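You operate a simulated robot arm through the tools that you are given. There is no shell and no other tool.

Carry out the task below with a simulated robot arm. There is one attempt and no reset: what you move stays moved.

JOB
Tidy up at the top of the chest in dock one. At the end: the silver chip plug seven is in the inside from the top of the second red drawer; the small white tray from the top of the chest in dock one is in the top red drawer; whatever was shut is shut again. Leave all else as you found it, and nothing knocked over (what rides in a drawer may roll over).

It is judged by the outcome, as a careful person would: the job done as asked, and still so three seconds after it is handed in. It fails if anything else is knocked over, pushed out of place, dropped, spilled or broken.

ROBOT AND FRAMES
A 7-joint arm with a two-finger parallel gripper, fixed in place. Base frame: the origin is on the floor under the middle of its stand, x ahead of it, y to its left, z up. Readings come in mm, rad, newtons and seconds.
It reaches about 1479 mm from its shoulder. Its first joint turns from -2.897 to 2.897 rad. Payload 4.4 kg.
The tool frame sits at the grasp point between the pads (the TCP): z along the fingers, y along the line on which they close. The tips reach 23 mm beyond it. The gripper opens to 94 mm. The fingers are 38 mm wide and 10 mm thick; the gripper's body (54 by 96 mm) begins 39 mm behind the TCP.
Orientation is that of the tool frame in the base frame, as a unit quaternion [w, x, y, z]. With the fingers straight down and closing along the base's y, the tool's x points along the base's -x, its y along +y and its z along -z.

CONTROLS
- The arm moves only by the tool send_rows. Its argument "moves" is text: rows parted by semicolons, each of 7 numbers parted by spaces: the turn, a rotation vector about the base's x, y, z in units of 6 degrees (1.0 is 6 degrees), then the shift along the base's x, y, z in units of 20 mm (1.0 is 20 mm), then the gripper command, from -1 (shut) to 1 (fully open), values between in proportion. In form: rx ry rz dx dy dz jaw; .... A call has 1 to 20 rows; each row shifts and turns the commanded pose from where the row before left it. A call with a number of a shift or a turn outside -1 to 1 is refused whole. A row lasts 0.2 s, in which the tool goes at most 50 mm and 0.15 rad; a call with a longer step from one row to the next is refused whole, and so is a gripper value outside its range. A pose out of reach is approached as far as the arm can. The call stops where the force on the tool passes 40 N (or 10 N more than at its start, if that is more) or the arm is blocked; 0.2 s more then pass. The fingers move at their own pace (about 72 mm/s each) and stop on an object; they squeeze with about 33 N. The grip force told is the motor's: it shows also when the fingers shut on nothing. Time passes only in rows, and 0.2 s behind the last, so rows that do not move let the fingers close. It gives the time, the measured TCP pose, the force on the tool (base axes), the opening and the grip force at its end, in the units of the frame above (readings bear some noise), with the torque about the TCP (base axes, N m) and any sound that the robot's microphone picked up.
- Cameras (640 x 400 px; columns grow to the right, rows downward): "scene" is fixed at [51.7, 649, 1560.5]; the picture's right is [-0.17, -0.99, 0.00], its down [-0.64, 0.11, -0.76] and it looks along [0.75, -0.13, -0.65] (base axes); focal length 311 px, centre (320, 200). "wrist" rides on the gripper at [86, 16, -75] in the tool frame; the picture's right is [-0.18, 0.98, 0.00], its down [-0.58, -0.11, -0.81] and it looks along [-0.79, -0.15, 0.59] (tool axes); focal length 243 px, centre (320, 200). There is no depth. A picture from a camera that has moved, and an enlarged one, comes with that camera's place and axes in the base frame and with its lens.
- capture(camera): a new picture of that camera. The clock stands still meanwhile.
- close_up(camera, box): a new picture of the part [left, top, right, bottom] of that camera's present view, enlarged. The clock stands still meanwhile.
- finish_job(): hands the job in; it is judged then, once.

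Places have to be worked out from the pictures, the camera data and where the tool is seen. Open the gripper and draw the arm clear of the work before you hand the job in, unless the task says otherwise.

The tools are called after ">>>" as a command line: name --argument value ..., lists and objects as JSON in quotes. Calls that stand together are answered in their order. send_rows: Moves the arm, as the interface text tells. Its arguments: {"type":"object","properties":{"moves":{"type":"string"}},"required":["moves"]} The other tools are called the same way: capture (camera) takes a picture; close_up (camera, box) takes an enlarged picture of a part of a camera's view; finish_job () hands the job in.

At the start:

```text
time_s: 0.0
tool_pos: [703.6, 507.6, 1240.5]
tcp_rot: [-0.001, 0.0, 1.0, 0.0]
force: [-0.3, -0.4, -0.7]
moment: [-0.03, 0.0, -0.03]
finger_gap: 93.9
finger_force: 0.0
```

scene: 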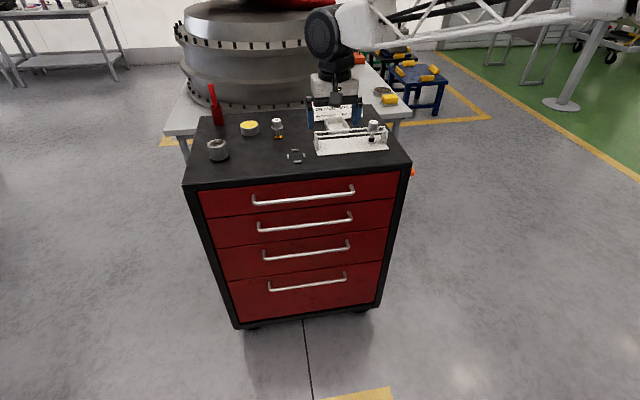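
wrist: 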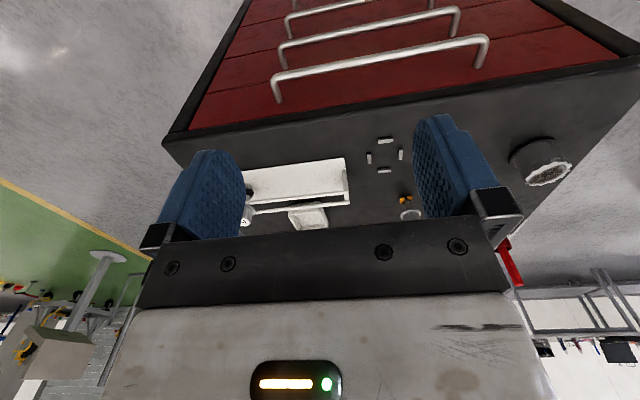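

I'll start by looking closer at the top of the chest from the scene camera and the wrist camera.

>>> close_up --camera "scene" --box '[180, 80, 420, 200]'

>>> close_up --camera "scene" --box '[260, 90, 400, 170]'

>>> close_up --camera "scene" --box '[180, 150, 420, 330]'

>>> close_up --camera "wrist" --box '[160, 100, 600, 260]'

```text
2.67 times, centred on (300, 140) of scene
camera zoom: at [51.7, 649.0, 1560.5], right [-0.17, -0.99, 0.0], down [-0.64, 0.11, -0.76], along [0.75, -0.13, -0.65], focal length 828 px, centre (373, 360)
```

zoom: 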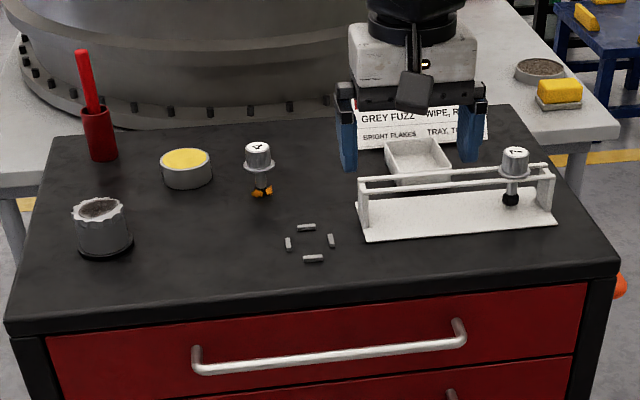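

```text
4.57 times, centred on (330, 130) of scene
camera zoom: at [51.7, 649.0, 1560.5], right [-0.17, -0.99, 0.0], down [-0.64, 0.11, -0.76], along [0.75, -0.13, -0.65], focal length 1420 px, centre (274, 520)
```

zoom: 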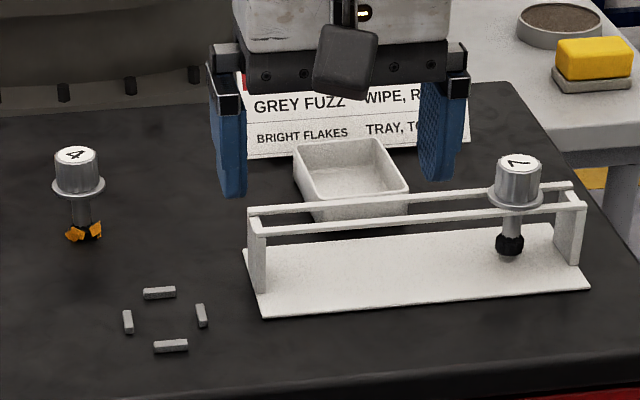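

```text
2.22 times, centred on (300, 240) of scene
camera zoom: at [51.7, 649.0, 1560.5], right [-0.17, -0.99, 0.0], down [-0.64, 0.11, -0.76], along [0.75, -0.13, -0.65], focal length 690 px, centre (364, 111)
```

zoom: 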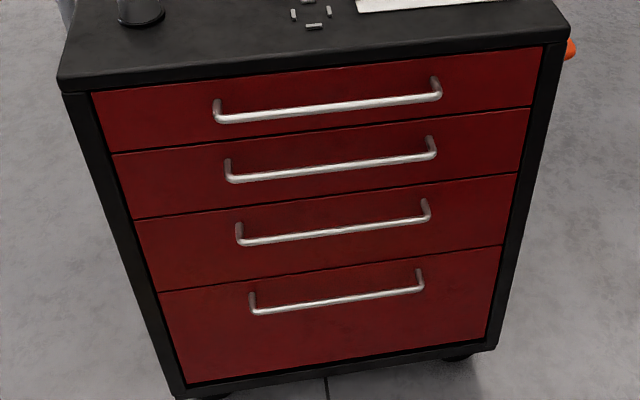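

```text
1.45 times, centred on (380, 180) of wrist
camera zoom: at [617.3, 524.3, 1316.4], right [0.18, 0.98, 0.0], down [0.58, -0.11, 0.81], along [0.79, -0.15, -0.59], focal length 353 px, centre (233, 229)
```

zoom: 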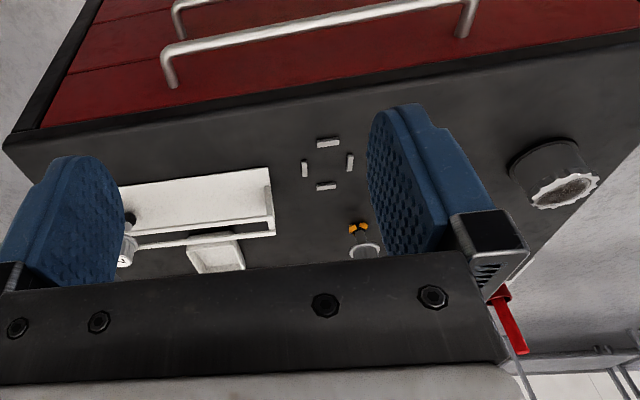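

The chest top seems to be at about z = 1000 mm with its front edge near x = 830, the rack holding plug 7 on the right and the white tray behind it. I'll zoom in more on the plugs, the sign, the tray, and the handles.

>>> close_up --camera "scene" --box '[355, 110, 405, 160]'

>>> close_up --camera "scene" --box '[300, 85, 400, 160]'

>>> close_up --camera "scene" --box '[350, 50, 430, 190]'

>>> close_up --camera "wrist" --box '[230, 130, 430, 240]'

>>> close_up --camera "wrist" --box '[160, 0, 640, 140]'

```text
8.00 times, centred on (380, 135) of scene
camera zoom: at [51.7, 649.0, 1560.5], right [-0.17, -0.99, 0.0], down [-0.64, 0.11, -0.76], along [0.75, -0.13, -0.65], focal length 2485 px, centre (-160, 720)
```

zoom: 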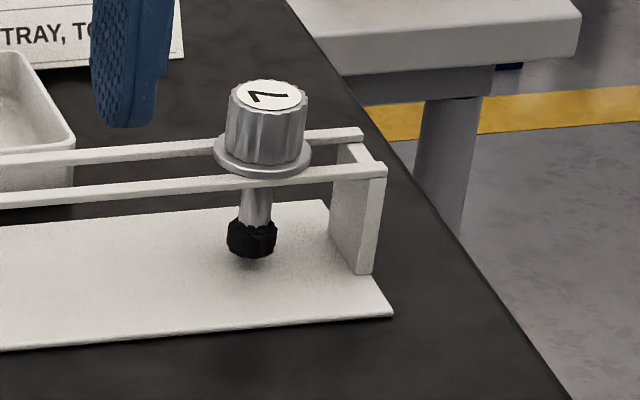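

```text
5.33 times, centred on (350, 122) of scene
camera zoom: at [51.7, 649.0, 1560.5], right [-0.17, -0.99, 0.0], down [-0.64, 0.11, -0.76], along [0.75, -0.13, -0.65], focal length 1657 px, centre (160, 613)
```

zoom: 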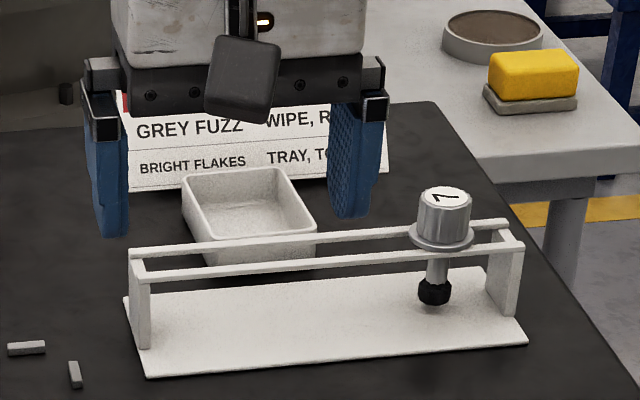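

```text
2.86 times, centred on (390, 120) of scene
camera zoom: at [51.7, 649.0, 1560.5], right [-0.17, -0.99, 0.0], down [-0.64, 0.11, -0.76], along [0.75, -0.13, -0.65], focal length 888 px, centre (120, 429)
```

zoom: 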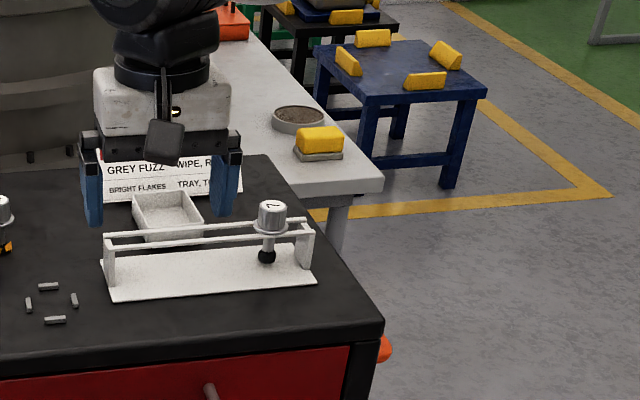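

```text
3.20 times, centred on (330, 185) of wrist
camera zoom: at [617.3, 524.3, 1316.4], right [0.18, 0.98, 0.0], down [0.58, -0.11, 0.81], along [0.79, -0.15, -0.59], focal length 776 px, centre (288, 248)
```

zoom: 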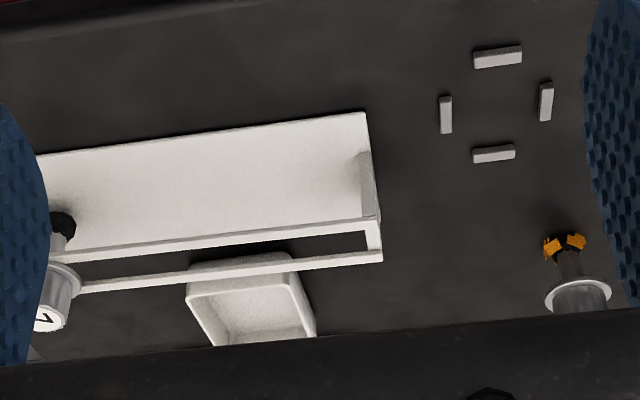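

```text
1.33 times, centred on (400, 70) of wrist
camera zoom: at [617.3, 524.3, 1316.4], right [0.18, 0.98, 0.0], down [0.58, -0.11, 0.81], along [0.79, -0.15, -0.59], focal length 324 px, centre (213, 373)
```

zoom: 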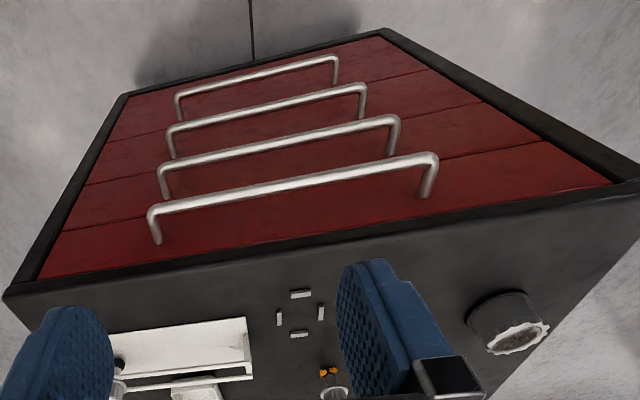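

Triangulating from both cameras gives the following:
- **Rack:** x 922–1021, y 257–507.
- **Plug 7:** about (966, 310), with the cap top near z = 1085.
- **Tray:** about (1060, 415).
- **Handle 1:** a bar at x = 800, z = 926.
- **Handle 2:** z ≈ 806.

I'll move the tool high up and forward/right to get a better wrist view of the plug and tray.

>>> send_rows --moves "0 0 0 0.9 -0.9 0 1;0 0 0 1 -0.9 0 1;0 0 0 1 -0.9 0 1;0 0 0 1 -0.9 0 1;0 0 0 1 -0.9 0 1;0 0 0 0.9 -0.9 0 1;0 0 0 0 0 0 1"

```text
time_s: 1.6
tool_pos: [819.5, 398.2, 1240.4]
tcp_rot: [0.0, -0.001, 1.0, 0.001]
force: [0.3, 0.2, -0.7]
moment: [-0.01, -0.02, -0.01]
finger_gap: 94.0
finger_force: 0.0
```

The tool went where I commanded. Now I'll take pictures from here.

>>> capture --camera "wrist"

>>> close_up --camera "wrist" --box '[230, 120, 430, 245]'

>>> close_up --camera "scene" --box '[290, 70, 410, 160]'

```text
taken
camera wrist: at [733.1, 415.5, 1316.8], right [0.18, 0.98, 0.0], down [0.58, -0.11, 0.81], along [0.79, -0.15, -0.59], focal length 243 px, centre (320, 200)
```

wrist: 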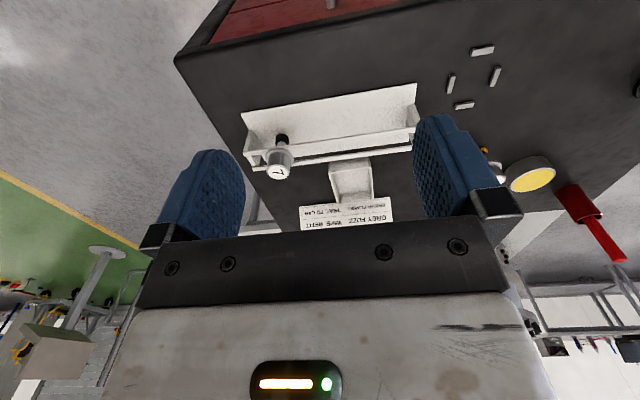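

```text
3.20 times, centred on (330, 182) of wrist
camera zoom: at [733.1, 415.5, 1316.8], right [0.18, 0.98, 0.0], down [0.58, -0.11, 0.81], along [0.79, -0.15, -0.59], focal length 776 px, centre (288, 256)
```

zoom: 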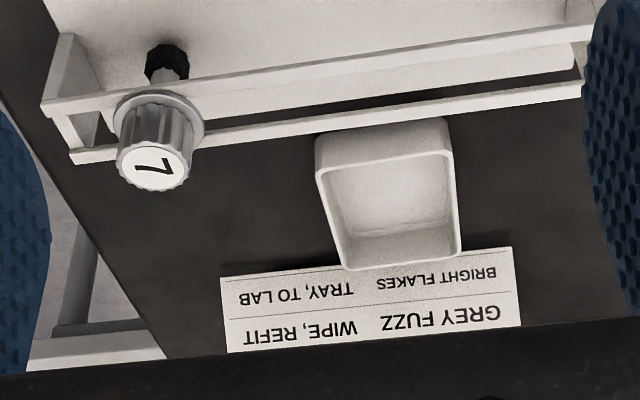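

```text
4.44 times, centred on (350, 115) of scene
camera zoom: at [51.7, 649.0, 1560.5], right [-0.17, -0.99, 0.0], down [-0.64, 0.11, -0.76], along [0.75, -0.13, -0.65], focal length 1381 px, centre (187, 578)
```

zoom: 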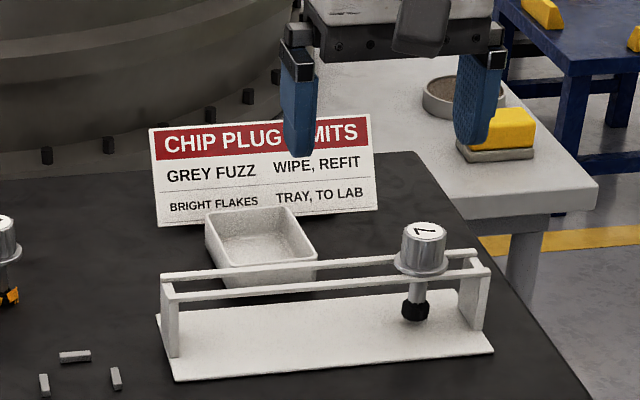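

The plug's label reads 7, and the plug is clear of everything else in the rack. I'll open the second drawer first, backing the tool off toward the robot while turning it 90° about vertical, so that the fingers can later close vertically on the handle bar.

>>> send_rows --moves "0 0 1 -0.9 0.57 0 0.2;0 0 1 -0.9 0.57 0 0.2;0 0 1 -0.9 0.57 0 0.2;0 0 1 -0.9 0.57 0 0.2;0 0 1 -0.9 0.57 0 0.2;0 0 1 -0.9 0.57 0 0.2;0 0 1 -0.9 0.57 0 0.2;0 0 1 -0.9 0.57 0 0.2;0 0 1 -0.9 0.57 0 0.2;0 0 1 -0.9 0.57 0 0.2;0 0 1 -0.9 0.57 0 0.2;0 0 1 -0.9 0.57 0 0.2;0 0 1 -0.9 0.57 0 0.2;0 0 1 -0.9 0.57 0 0.2;0 0 1 -0.9 0.57 0 0.2;0 0 0 0 0 0 0.2"

```text
time_s: 5.0
tool_pos: [551.4, 570.1, 1240.6]
tcp_rot: [0.0, 0.708, -0.706, -0.001]
force: [-0.6, 0.8, 0.0]
moment: [-0.01, 0.02, -0.03]
finger_gap: 56.2
finger_force: 0.0
```

The pose matches the command. Next I'll tilt the tool so the fingers point forward (+x), staying at this height.

>>> send_rows --moves "0 -1 0 0 0 0 0.2;0 -1 0 0 0 0 0.2;0 -1 0 0 0 0 0.2;0 -1 0 0 0 0 0.2;0 -1 0 0 0 0 0.2;0 -1 0 0 0 0 0.2;0 -1 0 0 0 0 0.2;0 -1 0 0 0 0 0.2;0 -1 0 0 0 0 0.2;0 -1 0 0 0 0 0.2;0 -1 0 0 0 0 0.2;0 -1 0 0 0 0 0.2;0 -1 0 0 0 0 0.2;0 -1 0 0 0 0 0.2;0 -1 0 0 0 0 0.2;0 0 0 0 0 0 0.2"

>>> capture --camera "scene"

>>> capture --camera "wrist"

```text
time_s: 8.4
tool_pos: [550.0, 570.1, 1240.9]
tcp_rot: [-0.501, 0.499, -0.499, 0.501]
force: [0.2, -0.3, 0.2]
moment: [0.03, 0.02, 0.0]
finger_gap: 56.5
finger_force: 0.0
```

```text
taken
```

scene: 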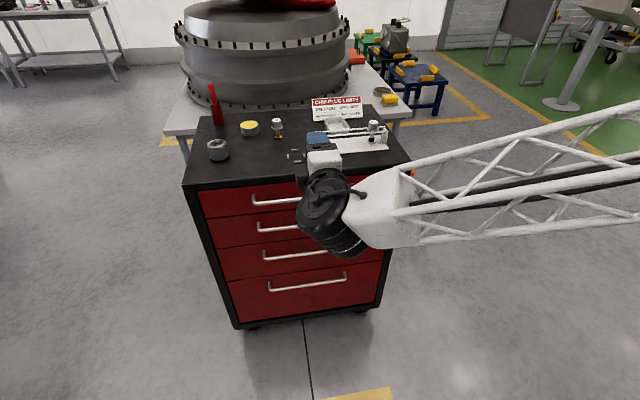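

```text
taken
camera wrist: at [475.3, 484.3, 1225.3], right [0.0, 0.18, -0.98], down [-0.81, 0.58, 0.11], along [0.59, 0.79, 0.15], focal length 243 px, centre (320, 200)
```

wrist: 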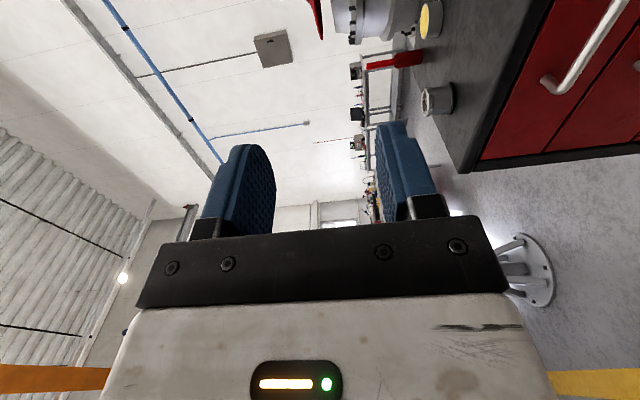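

Orientation is as planned. I'll descend in front of the drawers toward the height of handle 2.

>>> send_rows --moves "0 0 0 0.25 0 -1 0.2;0 0 0 0.25 0 -1 0.2;0 0 0 0.25 0 -1 0.2;0 0 0 0.25 0 -1 0.2;0 0 0 0.25 0 -1 0.2;0 0 0 0.25 0 -1 0.2;0 0 0 0.25 0 -1 0.2;0 0 0 0.25 0 -1 0.2;0 0 0 0.25 0 -1 0.2;0 0 0 0.25 0 -1 0.2;0 0 0 0.25 0 -1 0.2;0 0 0 0.25 0 -1 0.2;0 0 0 0.25 0 -1 0.2;0 0 0 0.25 0 -1 0.2;0 0 0 0.25 0 -1 0.2;0 0 0 0.25 0 -1 0.2;0 0 0 0.25 0 -1 0.2;0 0 0 0.25 0 -1 0.2;0 0 0 0.25 0 -1 0.2;0 0 0 0 0 0 0.2"

>>> capture --camera "scene"

>>> capture --camera "wrist"

```text
time_s: 12.6
tool_pos: [644.1, 570.8, 861.4]
tcp_rot: [-0.499, 0.5, -0.5, 0.501]
force: [0.2, -0.3, 0.3]
moment: [0.02, 0.0, -0.01]
finger_gap: 56.5
finger_force: 0.0
```

```text
taken
```

scene: 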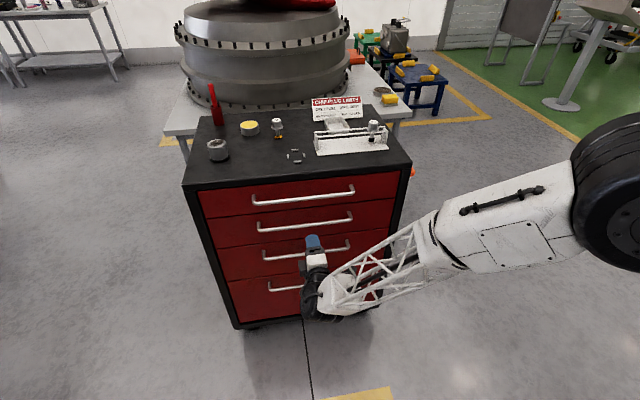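

```text
taken
camera wrist: at [569.6, 484.6, 845.4], right [0.0, 0.18, -0.98], down [-0.81, 0.58, 0.11], along [0.59, 0.79, 0.15], focal length 243 px, centre (320, 200)
```

wrist: 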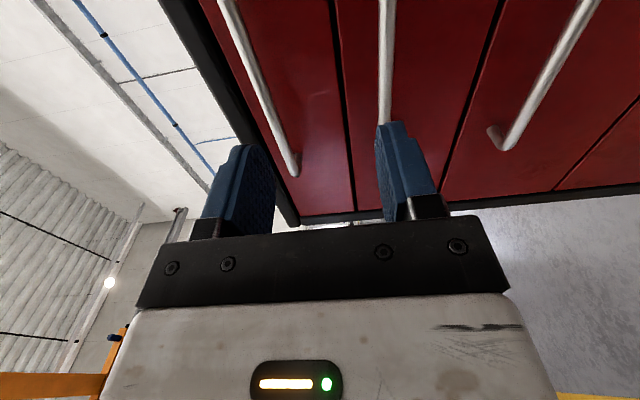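

From the wrist view, handle 2's bar is at z ≈ 806 and handle 1's at z ≈ 926, which agrees with my earlier figures. I'll drop to z = 806, then move forward around bar 2.

>>> send_rows --moves "0 0 0 0 0 -0.93 0.2;0 0 0 0 0 -0.93 0.2;0 0 0 0 0 -0.92 0.2;0 0 0 0 0 0 0.2;0 0 0 0.9 0 0 0.2;0 0 0 0.9 0 0 0.2;0 0 0 0.9 0 0 0.2;0 0 0 0.9 0 0 0.2;0 0 0 0.9 0 0 0.2;0 0 0 0 0 0 0.2"

>>> capture --camera "wrist"

>>> close_up --camera "scene" --box '[240, 180, 400, 330]'

```text
time_s: 14.8
tool_pos: [734.5, 571.6, 805.6]
tcp_rot: [0.501, -0.5, 0.5, -0.499]
force: [0.0, 0.1, 0.7]
moment: [0.01, 0.02, 0.0]
finger_gap: 56.4
finger_force: 0.0
```

```text
taken
camera wrist: at [660.0, 486.3, 790.6], right [0.0, 0.18, -0.98], down [-0.81, 0.58, 0.11], along [0.59, 0.79, 0.15], focal length 243 px, centre (320, 200)
```

wrist: 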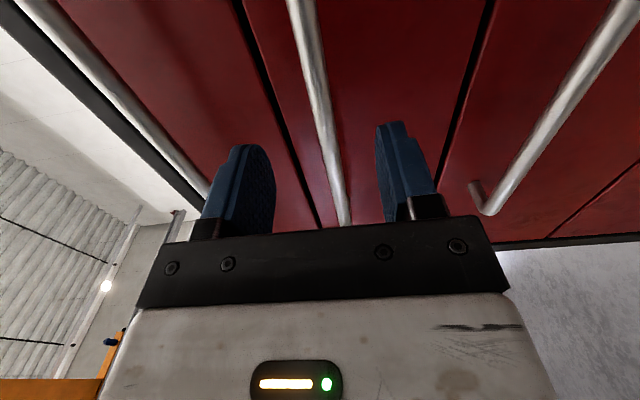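

```text
2.67 times, centred on (320, 255) of scene
camera zoom: at [51.7, 649.0, 1560.5], right [-0.17, -0.99, 0.0], down [-0.64, 0.11, -0.76], along [0.75, -0.13, -0.65], focal length 828 px, centre (320, 53)
```

zoom: 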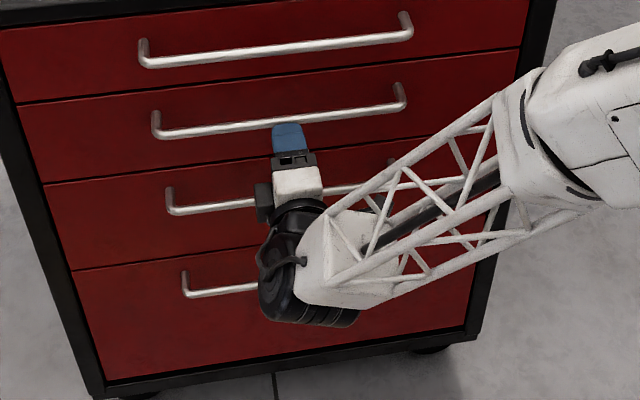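

The bar runs midway between the fingers at z ≈ 806. I'll move forward about 61 mm more and close on it.

>>> send_rows --moves "0 0 0 1 0 0 0.2;0 0 0 1 0 0 0.2;0 0 0 1 0 0 0.2;0 0 0 0 0 0 0.2;0 0 0 0 0 0 -1;0 0 0 0 0 0 -1;0 0 0 0 0 0 -1;0 0 0 0 0 0 -1"

>>> capture --camera "wrist"

```text
time_s: 16.6
tool_pos: [795.1, 570.6, 804.1]
tcp_rot: [-0.5, 0.5, -0.5, 0.5]
force: [0.0, 2.9, -13.2]
moment: [0.2, 0.06, 0.1]
finger_gap: 13.7
finger_force: 45.1
```

```text
taken
camera wrist: at [721.4, 485.4, 789.9], right [0.0, 0.18, -0.98], down [-0.81, 0.58, 0.11], along [0.59, 0.79, 0.15], focal length 243 px, centre (320, 200)
```

wrist: 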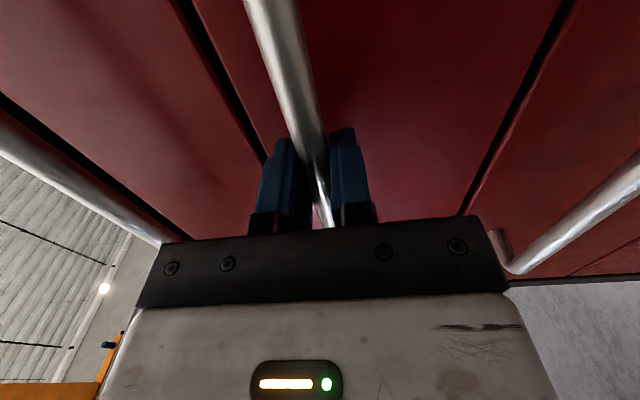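

The bar is gripped (gap 13.7 mm). I'll ease the small vertical strain and pull the drawer toward the robot.

>>> send_rows --moves "0 0 0 0 0 -0.08 -1;0 0 0 -0.3 0 0 -1;0 0 0 -0.5 0 0 -1;0 0 0 -0.7 0 0 -1;0 0 0 -0.8 0 0 -1;0 0 0 -0.8 0 0 -1;0 0 0 -0.8 0 0 -1"

>>> close_up --camera "scene" --box '[180, 90, 420, 330]'

```text
time_s: 18.2
tool_pos: [715.5, 569.9, 805.5]
tcp_rot: [0.501, -0.5, 0.499, -0.499]
force: [1.5, 31.9, 0.8]
moment: [-0.03, 0.01, 0.96]
finger_gap: 13.8
finger_force: 44.9
```

```text
1.67 times, centred on (300, 210) of scene
camera zoom: at [51.7, 649.0, 1560.5], right [-0.17, -0.99, 0.0], down [-0.64, 0.11, -0.76], along [0.75, -0.13, -0.65], focal length 518 px, centre (353, 183)
```

zoom: 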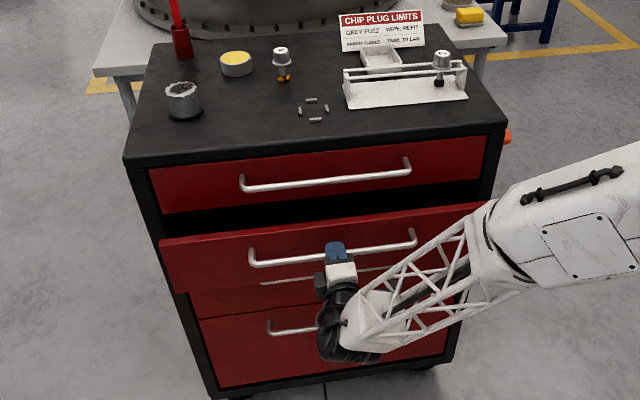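

The drawer is opening (about 80 mm), but a sideways force in y has built up. I'll pause and read the force at rest, nudging slightly toward +y.

>>> send_rows --moves "0 0 0 0 0 0 -1;0 0 0 0 0 0 -1"

>>> send_rows --moves "0 0 0 0 0.1 0 -1;0 0 0 0 0 0 -1"

```text
time_s: 18.8
tool_pos: [716.0, 570.2, 805.8]
tcp_rot: [0.5, -0.5, 0.5, -0.5]
force: [-1.7, 40.1, 3.1]
moment: [-0.02, 0.02, 0.28]
finger_gap: 13.9
finger_force: 44.8
```

```text
time_s: 19.4
tool_pos: [717.9, 570.1, 805.9]
tcp_rot: [-0.5, 0.499, -0.5, 0.501]
force: [1.9, -8.3, 23.4]
moment: [-0.24, -0.12, 0.45]
finger_gap: 13.5
finger_force: 44.7
```

The sideways load is just stiff contact (about 24 N per mm), and it's relieved now. I'll continue pulling with a tiny upward correction.

>>> send_rows --moves "0 0 0 0 0 0.04 -1;0 0 0 -0.5 0 0 -1;0 0 0 -0.7 0.01 0 -1;0 0 0 -0.7 0.01 0 -1;0 0 0 -0.7 0.01 0 -1;0 0 0 0 0 0 -1"

```text
time_s: 20.1
tool_pos: [702.3, 571.6, 805.0]
tcp_rot: [-0.499, 0.5, -0.5, 0.501]
force: [1.5, -7.8, 4.5]
moment: [-0.14, 0.0, 0.7]
finger_gap: 13.5
finger_force: 44.7
stopped in row 3: the force on the tool passed its limit at 43 N (the readings are from after the stop); the commanded pose is now the measured one
```

The force limit tripped, probably from a jerk in the pull. I'll continue more slowly and evenly.

>>> send_rows --moves "0 0 0 -0.15 0 0 -1;0 0 0 -0.3 0 0 -1;0 0 0 -0.4 0 0 -1;0 0 0 -0.4 0 0 -1;0 0 0 -0.4 0 0 -1;0 0 0 -0.4 0 0 -1;0 0 0 -0.3 0 0 -1;0 0 0 -0.15 0 0 -1"

```text
time_s: 21.9
tool_pos: [653.2, 569.8, 804.5]
tcp_rot: [-0.499, 0.499, -0.501, 0.501]
force: [1.8, -20.6, 19.1]
moment: [-0.19, -0.09, 0.99]
finger_gap: 13.4
finger_force: 45.6
```

Smooth so far, with the drawer about 142 mm out. I'll relieve the side strain a little and pull another ~60 mm.

>>> send_rows --moves "0 0 0 -0.1 -0.04 0.04 -1;0 0 0 -0.25 0 0 -1;0 0 0 -0.4 0 0 -1;0 0 0 -0.4 0 0 -1;0 0 0 -0.4 0 0 -1;0 0 0 -0.4 0 0 -1;0 0 0 -0.4 0 0 -1;0 0 0 -0.3 0 0 -1;0 0 0 -0.15 0 0 -1;0 0 0 0 0 0 -1"

>>> close_up --camera "scene" --box '[180, 90, 420, 330]'

```text
time_s: 24.1
tool_pos: [595.3, 570.1, 804.9]
tcp_rot: [0.5, -0.5, 0.5, -0.5]
force: [-0.3, 27.8, -16.7]
moment: [0.1, 0.09, -0.01]
finger_gap: 13.7
finger_force: 44.7
```

```text
1.67 times, centred on (300, 210) of scene
camera zoom: at [51.7, 649.0, 1560.5], right [-0.17, -0.99, 0.0], down [-0.64, 0.11, -0.76], along [0.75, -0.13, -0.65], focal length 518 px, centre (353, 183)
```

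zoom: 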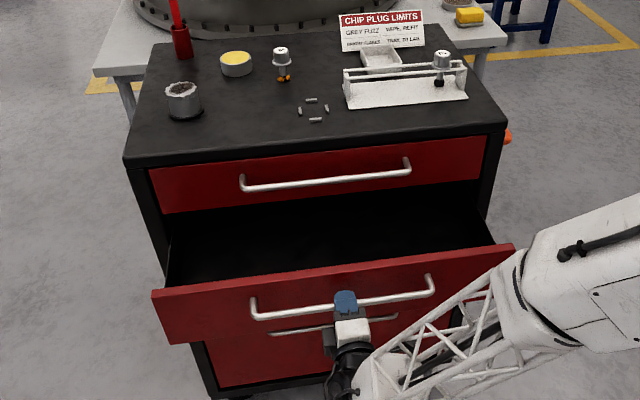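

Drawer 2 is about 200 mm open, and the part I can see is empty. I'll release the bar, back off, and rise.

>>> send_rows --moves "0 0 0 0 0 0 0.2;0 0 0 0 0 0 0.2;0 0 0 0 0 0 0.2;0 0 0 -0.8 0 0 0.2;0 0 0 -0.9 0 0 0.2;0 0 0 -0.9 0 0 0.2;0 0 0 -0.7 0 0.3 0.2;0 0 0 0 0 1 0.2;0 0 0 0 0 1 0.2;0 0 0 0 0 1 0.2;0 0 0 0 0 1 0.2;0 0 0 0 0 1 0.2;0 0 0 0 0 1 0.2;0 0 0 0 0 1 0.2;0 0 0 0 0 1 0.2;0 0 0 0 0 1 0.2;0 0 0 0 0 1 0.2;0 0 0 0 0 1 0.2"

>>> capture --camera "scene"

```text
time_s: 27.9
tool_pos: [528.5, 569.5, 1031.7]
tcp_rot: [-0.5, 0.499, -0.5, 0.501]
force: [-0.4, 0.4, -0.2]
moment: [0.02, -0.02, -0.02]
finger_gap: 56.4
finger_force: 0.1
```

```text
taken
```

scene: 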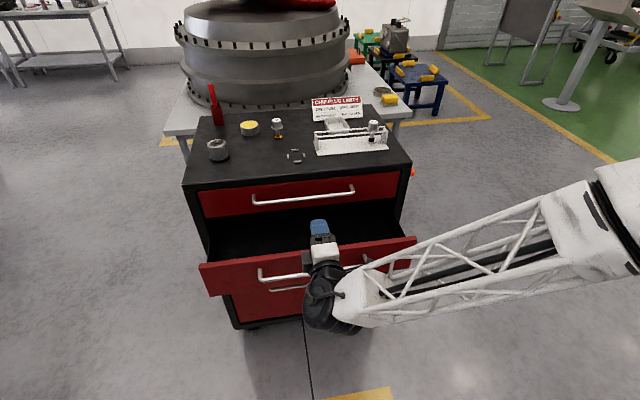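

Drawer stays open. I'll rotate the fingers back to straight down while rising.

>>> send_rows --moves "0 1 0 0 0 0.7 0.2;0 1 0 0 0 0.7 0.2;0 1 0 0 0 0.7 0.2;0 1 0 0 0 0.7 0.2;0 1 0 0 0 0.7 0.2;0 1 0 0 0 0.7 0.2;0 1 0 0 0 0.7 0.2;0 1 0 0 0 0.7 0.2;0 1 0 0 0 0.7 0.2;0 1 0 0 0 0.7 0.2;0 1 0 0 0 0.7 0.2;0 1 0 0 0 0.7 0.2;0 1 0 0 0 0.7 0.2;0 1 0 0 0 0.7 0.2;0 1 0 0 0 0.7 0.2;0 0 0 0 0 0 0.2"

>>> send_rows --moves "0 0 -1 1 -0.8 0 0.2;0 0 -1 1 -0.8 0 0.2;0 0 -1 1 -0.8 0 0.2;0 0 -1 1 -0.8 0 0.2;0 0 -1 1 -0.8 0 0.2;0 0 -1 1 -0.8 0 0.2;0 0 -1 1 -0.8 0 0.2;0 0 -1 1 -0.8 0 0.2;0 0 -1 1 -0.8 0 0.2;0 0 -1 1 -0.8 0 0.2;0 0 -1 1 -0.8 0 0.2;0 0 -1 1 -0.8 0 0.2;0 0 -1 1 -0.8 0 0.2;0 0 -1 1 -0.8 0 0.2;0 0 -1 1 -0.8 0 0.2;0 0 0 1 -0.5 0 0.2;0 0 0 1 -0.5 0 0.2;0 0 0 0 0 0 0.2"

>>> capture --camera "wrist"

>>> capture --camera "scene"

```text
time_s: 31.3
tool_pos: [530.8, 570.5, 1242.4]
tcp_rot: [0.001, 0.707, -0.707, 0.0]
force: [0.3, -0.8, -0.8]
moment: [-0.01, 0.01, -0.01]
finger_gap: 56.5
finger_force: 0.1
```

```text
time_s: 35.1
tool_pos: [870.5, 310.0, 1241.7]
tcp_rot: [-0.001, 0.0, 1.0, 0.0]
force: [-0.9, -1.2, 0.2]
moment: [0.0, 0.01, 0.01]
finger_gap: 56.4
finger_force: 0.0
```

```text
taken
camera wrist: at [784.2, 326.2, 1317.7], right [0.18, 0.98, 0.0], down [0.58, -0.11, 0.8], along [0.79, -0.15, -0.59], focal length 243 px, centre (320, 200)
```

wrist: 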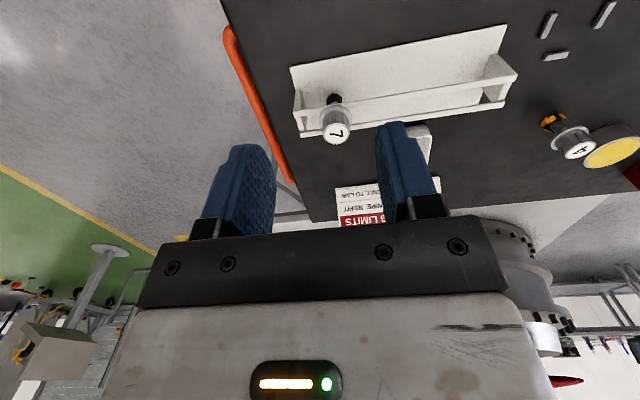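

```text
taken
```

scene: 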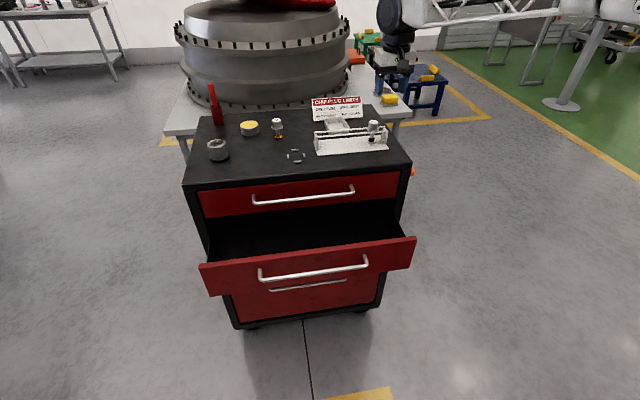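

Plug 7 now shows between the fingers in the wrist view. I'll zoom in to locate it accurately.

>>> close_up --camera "wrist" --box '[280, 70, 400, 150]'

>>> close_up --camera "scene" --box '[300, 85, 410, 165]'

>>> close_up --camera "scene" --box '[190, 190, 430, 300]'

```text
5.00 times, centred on (340, 110) of wrist
camera zoom: at [784.2, 326.2, 1317.7], right [0.18, 0.98, 0.0], down [0.58, -0.11, 0.8], along [0.79, -0.15, -0.59], focal length 1213 px, centre (220, 650)
```

zoom: 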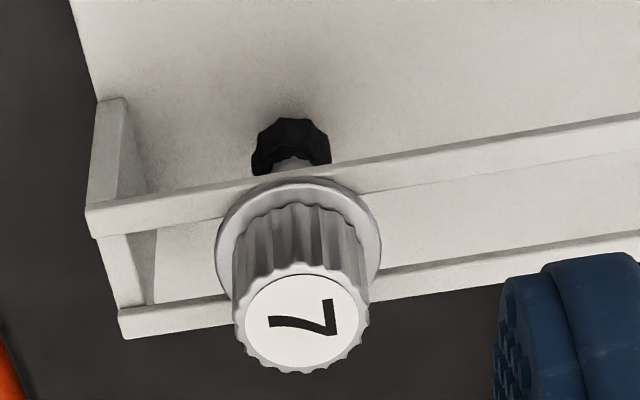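

```text
5.00 times, centred on (355, 125) of scene
camera zoom: at [51.7, 649.0, 1560.5], right [-0.17, -0.99, 0.0], down [-0.64, 0.11, -0.76], along [0.75, -0.13, -0.65], focal length 1553 px, centre (145, 575)
```

zoom: 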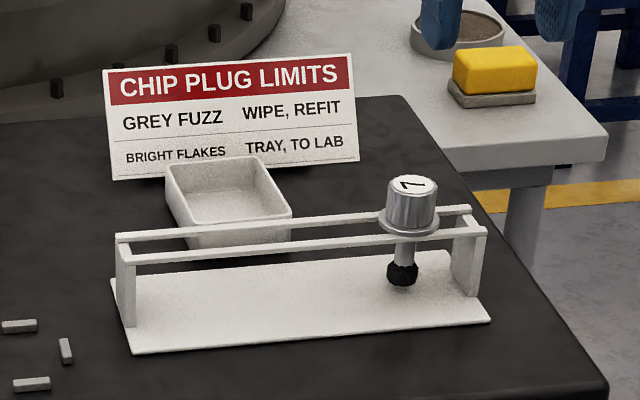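

```text
2.67 times, centred on (310, 245) of scene
camera zoom: at [51.7, 649.0, 1560.5], right [-0.17, -0.99, 0.0], down [-0.64, 0.11, -0.76], along [0.75, -0.13, -0.65], focal length 828 px, centre (347, 80)
```

zoom: 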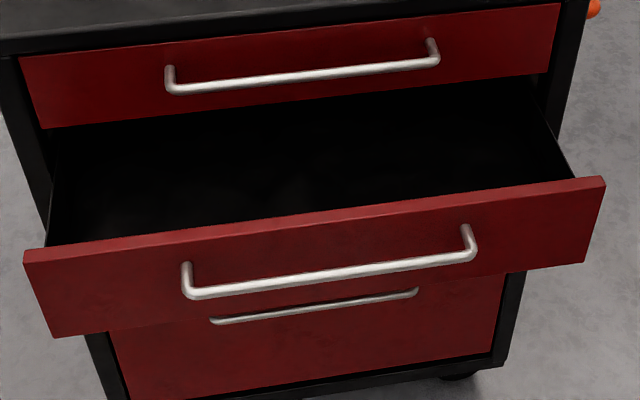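

Triangulated, plug 7's cap top is at about (977, 308, 1079). I'll move lower and closer for a finer fix.

>>> send_rows --moves "0 0 0 0.8 0 -0.8 0.5;0 0 0 0.8 0 -0.8 0.5;0 0 0 0.8 0 -0.8 0.5;0 0 0 0.8 0 -0.8 0.5;0 0 0 0 0 -0.8 0.5;0 0 0 0 0 0 0.5"

>>> capture --camera "wrist"

>>> close_up --camera "wrist" --box '[240, 60, 420, 180]'

```text
time_s: 36.5
tool_pos: [932.5, 310.3, 1161.6]
tcp_rot: [-0.001, 0.0, 1.0, 0.0]
force: [0.4, -0.4, -0.2]
moment: [0.01, 0.02, -0.02]
finger_gap: 70.7
finger_force: 0.0
```

```text
taken
camera wrist: at [847.8, 328.1, 1237.4], right [0.18, 0.98, 0.0], down [0.58, -0.11, 0.8], along [0.79, -0.15, -0.59], focal length 243 px, centre (320, 200)
```

wrist: 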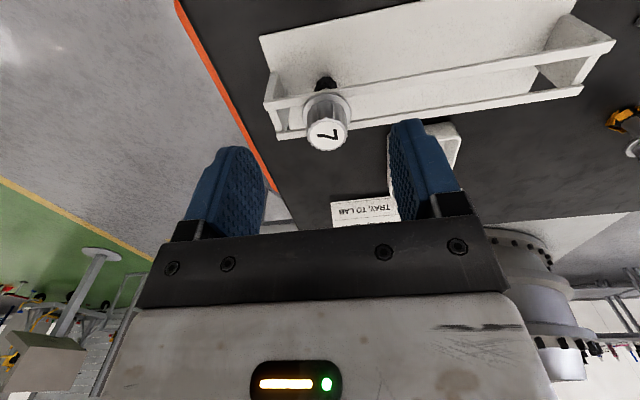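

```text
3.33 times, centred on (330, 120) of wrist
camera zoom: at [847.8, 328.1, 1237.4], right [0.18, 0.98, 0.0], down [0.58, -0.11, 0.8], along [0.79, -0.15, -0.59], focal length 809 px, centre (287, 467)
```

zoom: 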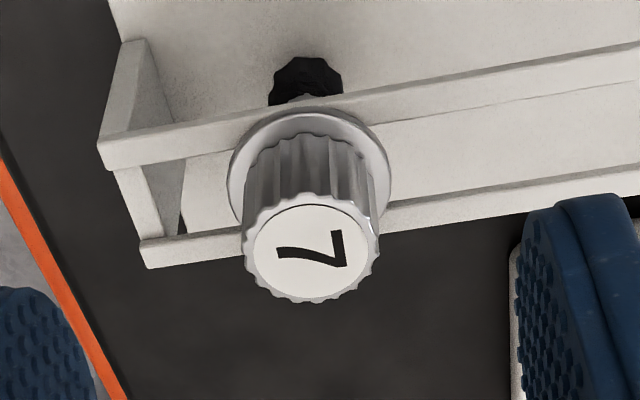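

The cap axis works out at x ≈ 972, y ≈ 311, with the top at z ≈ 1084. I'll position directly above it at tool height z = 1130 (tips at 1107) and check the alignment.

>>> send_rows --moves "0 0 0 0.65 0 -0.5 0.5;0 0 0 0.65 0.02 -0.5 0.5;0 0 0 0.65 0.02 -0.6 0.5;0 0 0 0 0 0 0.5"

>>> capture --camera "wrist"

>>> close_up --camera "wrist" --box '[230, 50, 430, 240]'

>>> close_up --camera "scene" --box '[310, 75, 410, 155]'

```text
time_s: 37.5
tool_pos: [973.1, 310.7, 1129.7]
tcp_rot: [-0.002, 0.0, 1.0, 0.001]
force: [0.1, -0.3, 0.0]
moment: [0.06, -0.03, 0.01]
finger_gap: 70.3
finger_force: 0.1
```

```text
taken
camera wrist: at [887.4, 327.7, 1205.4], right [0.18, 0.98, 0.0], down [0.58, -0.11, 0.8], along [0.79, -0.15, -0.59], focal length 243 px, centre (320, 200)
```

wrist: 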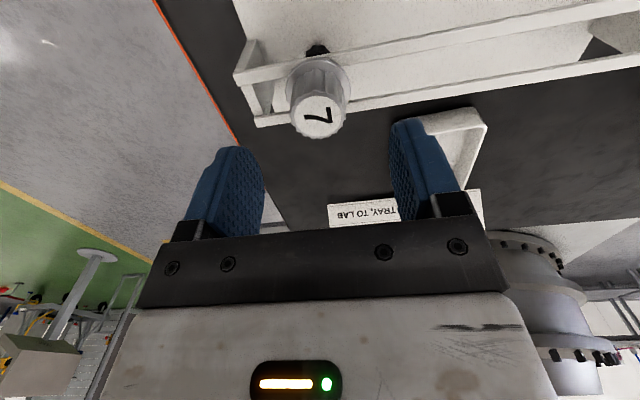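

```text
2.11 times, centred on (330, 145) of wrist
camera zoom: at [887.4, 327.7, 1205.4], right [0.18, 0.98, 0.0], down [0.58, -0.11, 0.8], along [0.79, -0.15, -0.59], focal length 511 px, centre (299, 316)
```

zoom: 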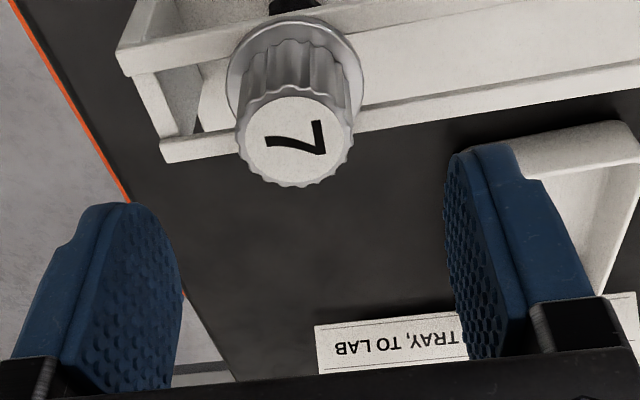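

```text
5.00 times, centred on (360, 115) of scene
camera zoom: at [51.7, 649.0, 1560.5], right [-0.17, -0.99, 0.0], down [-0.64, 0.11, -0.76], along [0.75, -0.13, -0.65], focal length 1553 px, centre (120, 625)
```

zoom: 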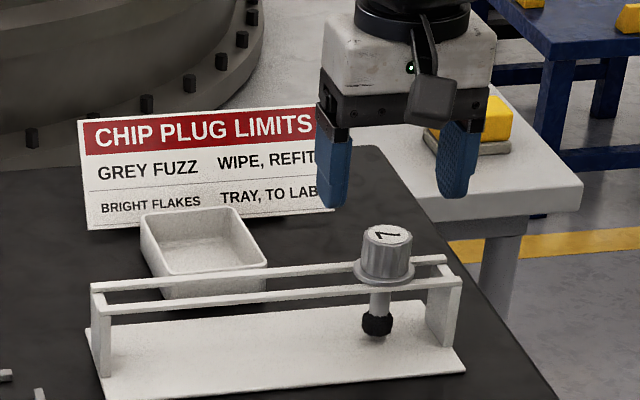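

The gripper is centred over the cap (axis ≈ 971, 311). I'll descend so the tips stop at about z = 1060, just above the flange and rails, then check before closing.

>>> send_rows --moves "0 0 0 -0.1 0 -0.8 0.5;0 0 0 0 0 -0.8 0.5;0 0 0 0 0 -0.7 0.5;0 0 0 0 0 0 0.5"

>>> close_up --camera "wrist" --box '[230, 20, 430, 240]'

>>> close_up --camera "scene" --box '[340, 90, 410, 150]'

```text
time_s: 38.5
tool_pos: [971.1, 310.0, 1084.9]
tcp_rot: [-0.001, 0.0, 1.0, -0.001]
force: [-0.1, 0.3, -0.6]
moment: [0.01, 0.01, -0.02]
finger_gap: 70.8
finger_force: 0.1
```

```text
1.82 times, centred on (330, 130) of wrist
camera zoom: at [884.8, 328.0, 1159.5], right [0.18, 0.98, 0.0], down [0.58, -0.11, 0.8], along [0.79, -0.15, -0.59], focal length 441 px, centre (302, 327)
```

zoom: 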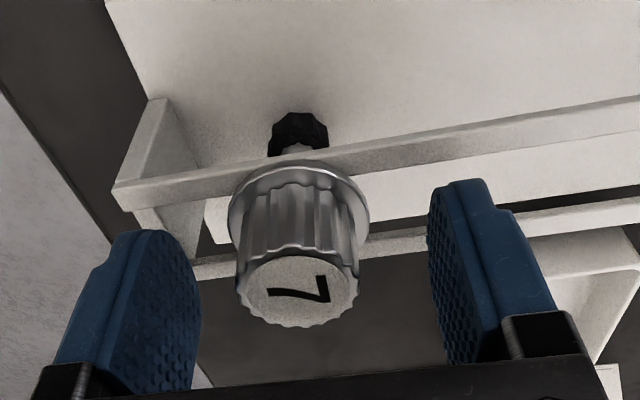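

```text
6.67 times, centred on (375, 120) of scene
camera zoom: at [51.7, 649.0, 1560.5], right [-0.17, -0.99, 0.0], down [-0.64, 0.11, -0.76], along [0.75, -0.13, -0.65], focal length 2071 px, centre (-47, 733)
```

zoom: 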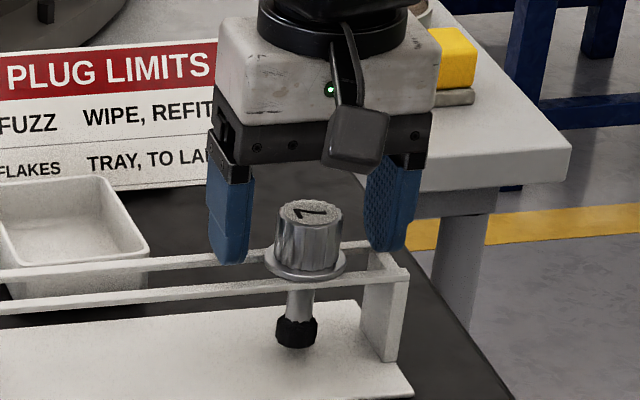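

The cap is centred between the fingers, and the tips are still about 10 mm above the flange. I'll go down 3 mm more and close on the cap.

>>> send_rows --moves "0 0 0 0 0.03 -0.15 0.5;0 0 0 0 0 0 -0.1;0 0 0 0 0 0 -1;0 0 0 0 0 0 -1;0 0 0 0 0 0 -1;0 0 0 0 0 0 -1"

>>> close_up --camera "wrist" --box '[230, 20, 430, 240]'

>>> close_up --camera "scene" --box '[340, 90, 410, 150]'

```text
time_s: 39.9
tool_pos: [970.6, 312.6, 1079.8]
tcp_rot: [-0.001, -0.001, 1.0, 0.0]
force: [0.2, 1.7, 1.9]
moment: [0.01, -0.03, -0.02]
finger_gap: 40.7
finger_force: 32.7
```

```text
1.82 times, centred on (330, 130) of wrist
camera zoom: at [884.3, 329.4, 1156.5], right [0.18, 0.98, 0.0], down [0.58, -0.11, 0.81], along [0.79, -0.15, -0.59], focal length 441 px, centre (302, 327)
```

zoom: 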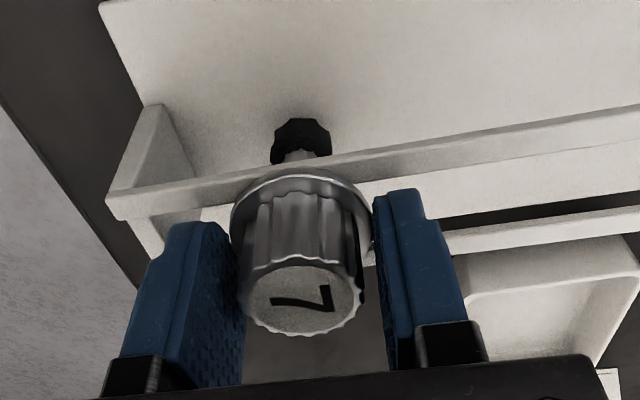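

```text
6.67 times, centred on (375, 120) of scene
camera zoom: at [51.7, 649.0, 1560.5], right [-0.17, -0.99, 0.0], down [-0.64, 0.11, -0.76], along [0.75, -0.13, -0.65], focal length 2071 px, centre (-47, 733)
```

zoom: 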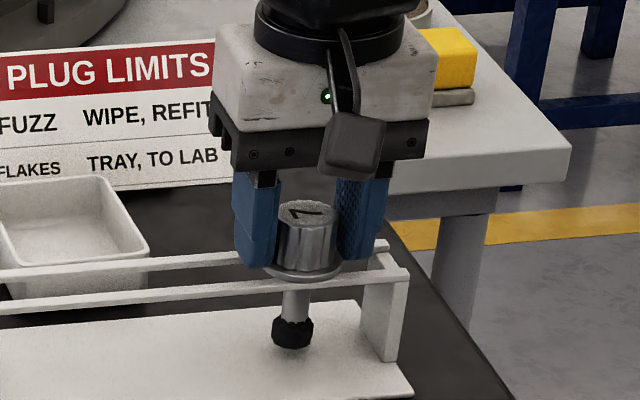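

The gap of 40.7 mm matches the flange diameter, so the fingertips caught the flange rim rather than the cap. I'll reopen a little, rise 6 mm, and regrip on the cap itself.

>>> send_rows --moves "0 0 0 0 0 0 0.2;0 0 0 0 0 0 0.2;0 0 0 0 -0.05 0.3 0.2;0 0 0 0 0 0 0.2;0 0 0 0 0 0 -1;0 0 0 0 0 0 -1;0 0 0 0 0 0 -1;0 0 0 0 0 0 -1"

>>> close_up --camera "wrist" --box '[230, 20, 430, 240]'

>>> close_up --camera "scene" --box '[340, 90, 410, 150]'

```text
time_s: 41.7
tool_pos: [970.7, 312.1, 1086.4]
tcp_rot: [-0.001, 0.0, 1.0, 0.0]
force: [1.1, -0.2, 0.6]
moment: [0.02, -0.01, -0.04]
finger_gap: 30.7
finger_force: 33.3
```

```text
1.82 times, centred on (330, 130) of wrist
camera zoom: at [884.4, 328.0, 1162.2], right [0.18, 0.98, 0.0], down [0.58, -0.11, 0.8], along [0.79, -0.15, -0.59], focal length 441 px, centre (302, 327)
```

zoom: 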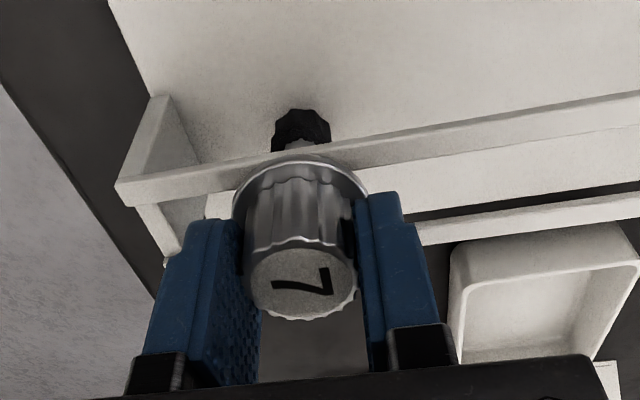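

```text
6.67 times, centred on (375, 120) of scene
camera zoom: at [51.7, 649.0, 1560.5], right [-0.17, -0.99, 0.0], down [-0.64, 0.11, -0.76], along [0.75, -0.13, -0.65], focal length 2071 px, centre (-47, 733)
```

zoom: 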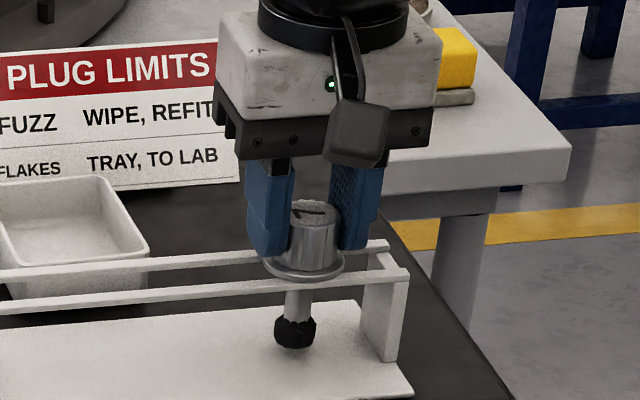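

The cap is now gripped properly (gap 30.7 mm). I'll lift straight up slowly and watch that the fuzzy tip passes cleanly between the rails.

>>> send_rows --moves "0 0 0 0 0 0.25 -1;0 0 0 0 0 0.3 -1;0 0 0 0 0 0.3 -1;0 0 0 0 0 0.3 -1;0 0 0 0 0 0 -1"

>>> close_up --camera "wrist" --box '[230, 20, 430, 240]'

>>> close_up --camera "scene" --box '[340, 90, 410, 150]'

```text
time_s: 42.9
tool_pos: [971.7, 309.2, 1110.8]
tcp_rot: [-0.001, 0.001, 1.0, 0.0]
force: [-0.5, 0.7, -0.7]
moment: [0.05, 0.0, -0.01]
finger_gap: 31.0
finger_force: 32.7
```

```text
1.82 times, centred on (330, 130) of wrist
camera zoom: at [885.2, 328.1, 1185.1], right [0.18, 0.98, 0.0], down [0.58, -0.11, 0.8], along [0.79, -0.15, -0.59], focal length 441 px, centre (302, 327)
```

zoom: 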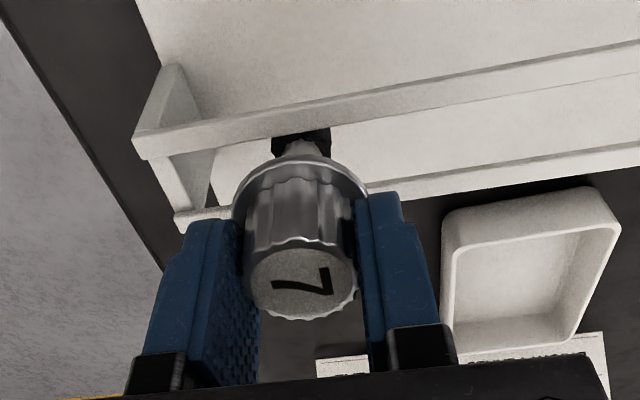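

```text
6.67 times, centred on (375, 120) of scene
camera zoom: at [51.7, 649.0, 1560.5], right [-0.17, -0.99, 0.0], down [-0.64, 0.11, -0.76], along [0.75, -0.13, -0.65], focal length 2071 px, centre (-47, 733)
```

zoom: 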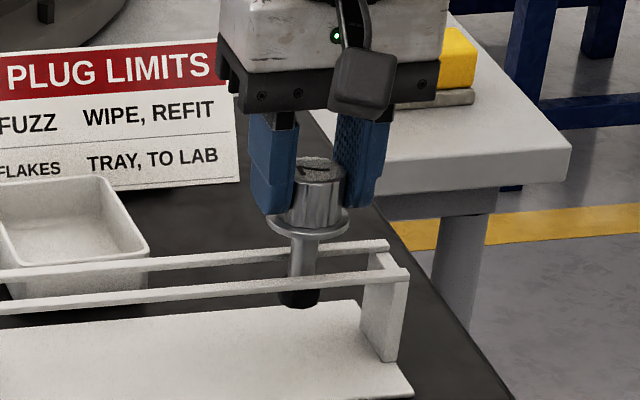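

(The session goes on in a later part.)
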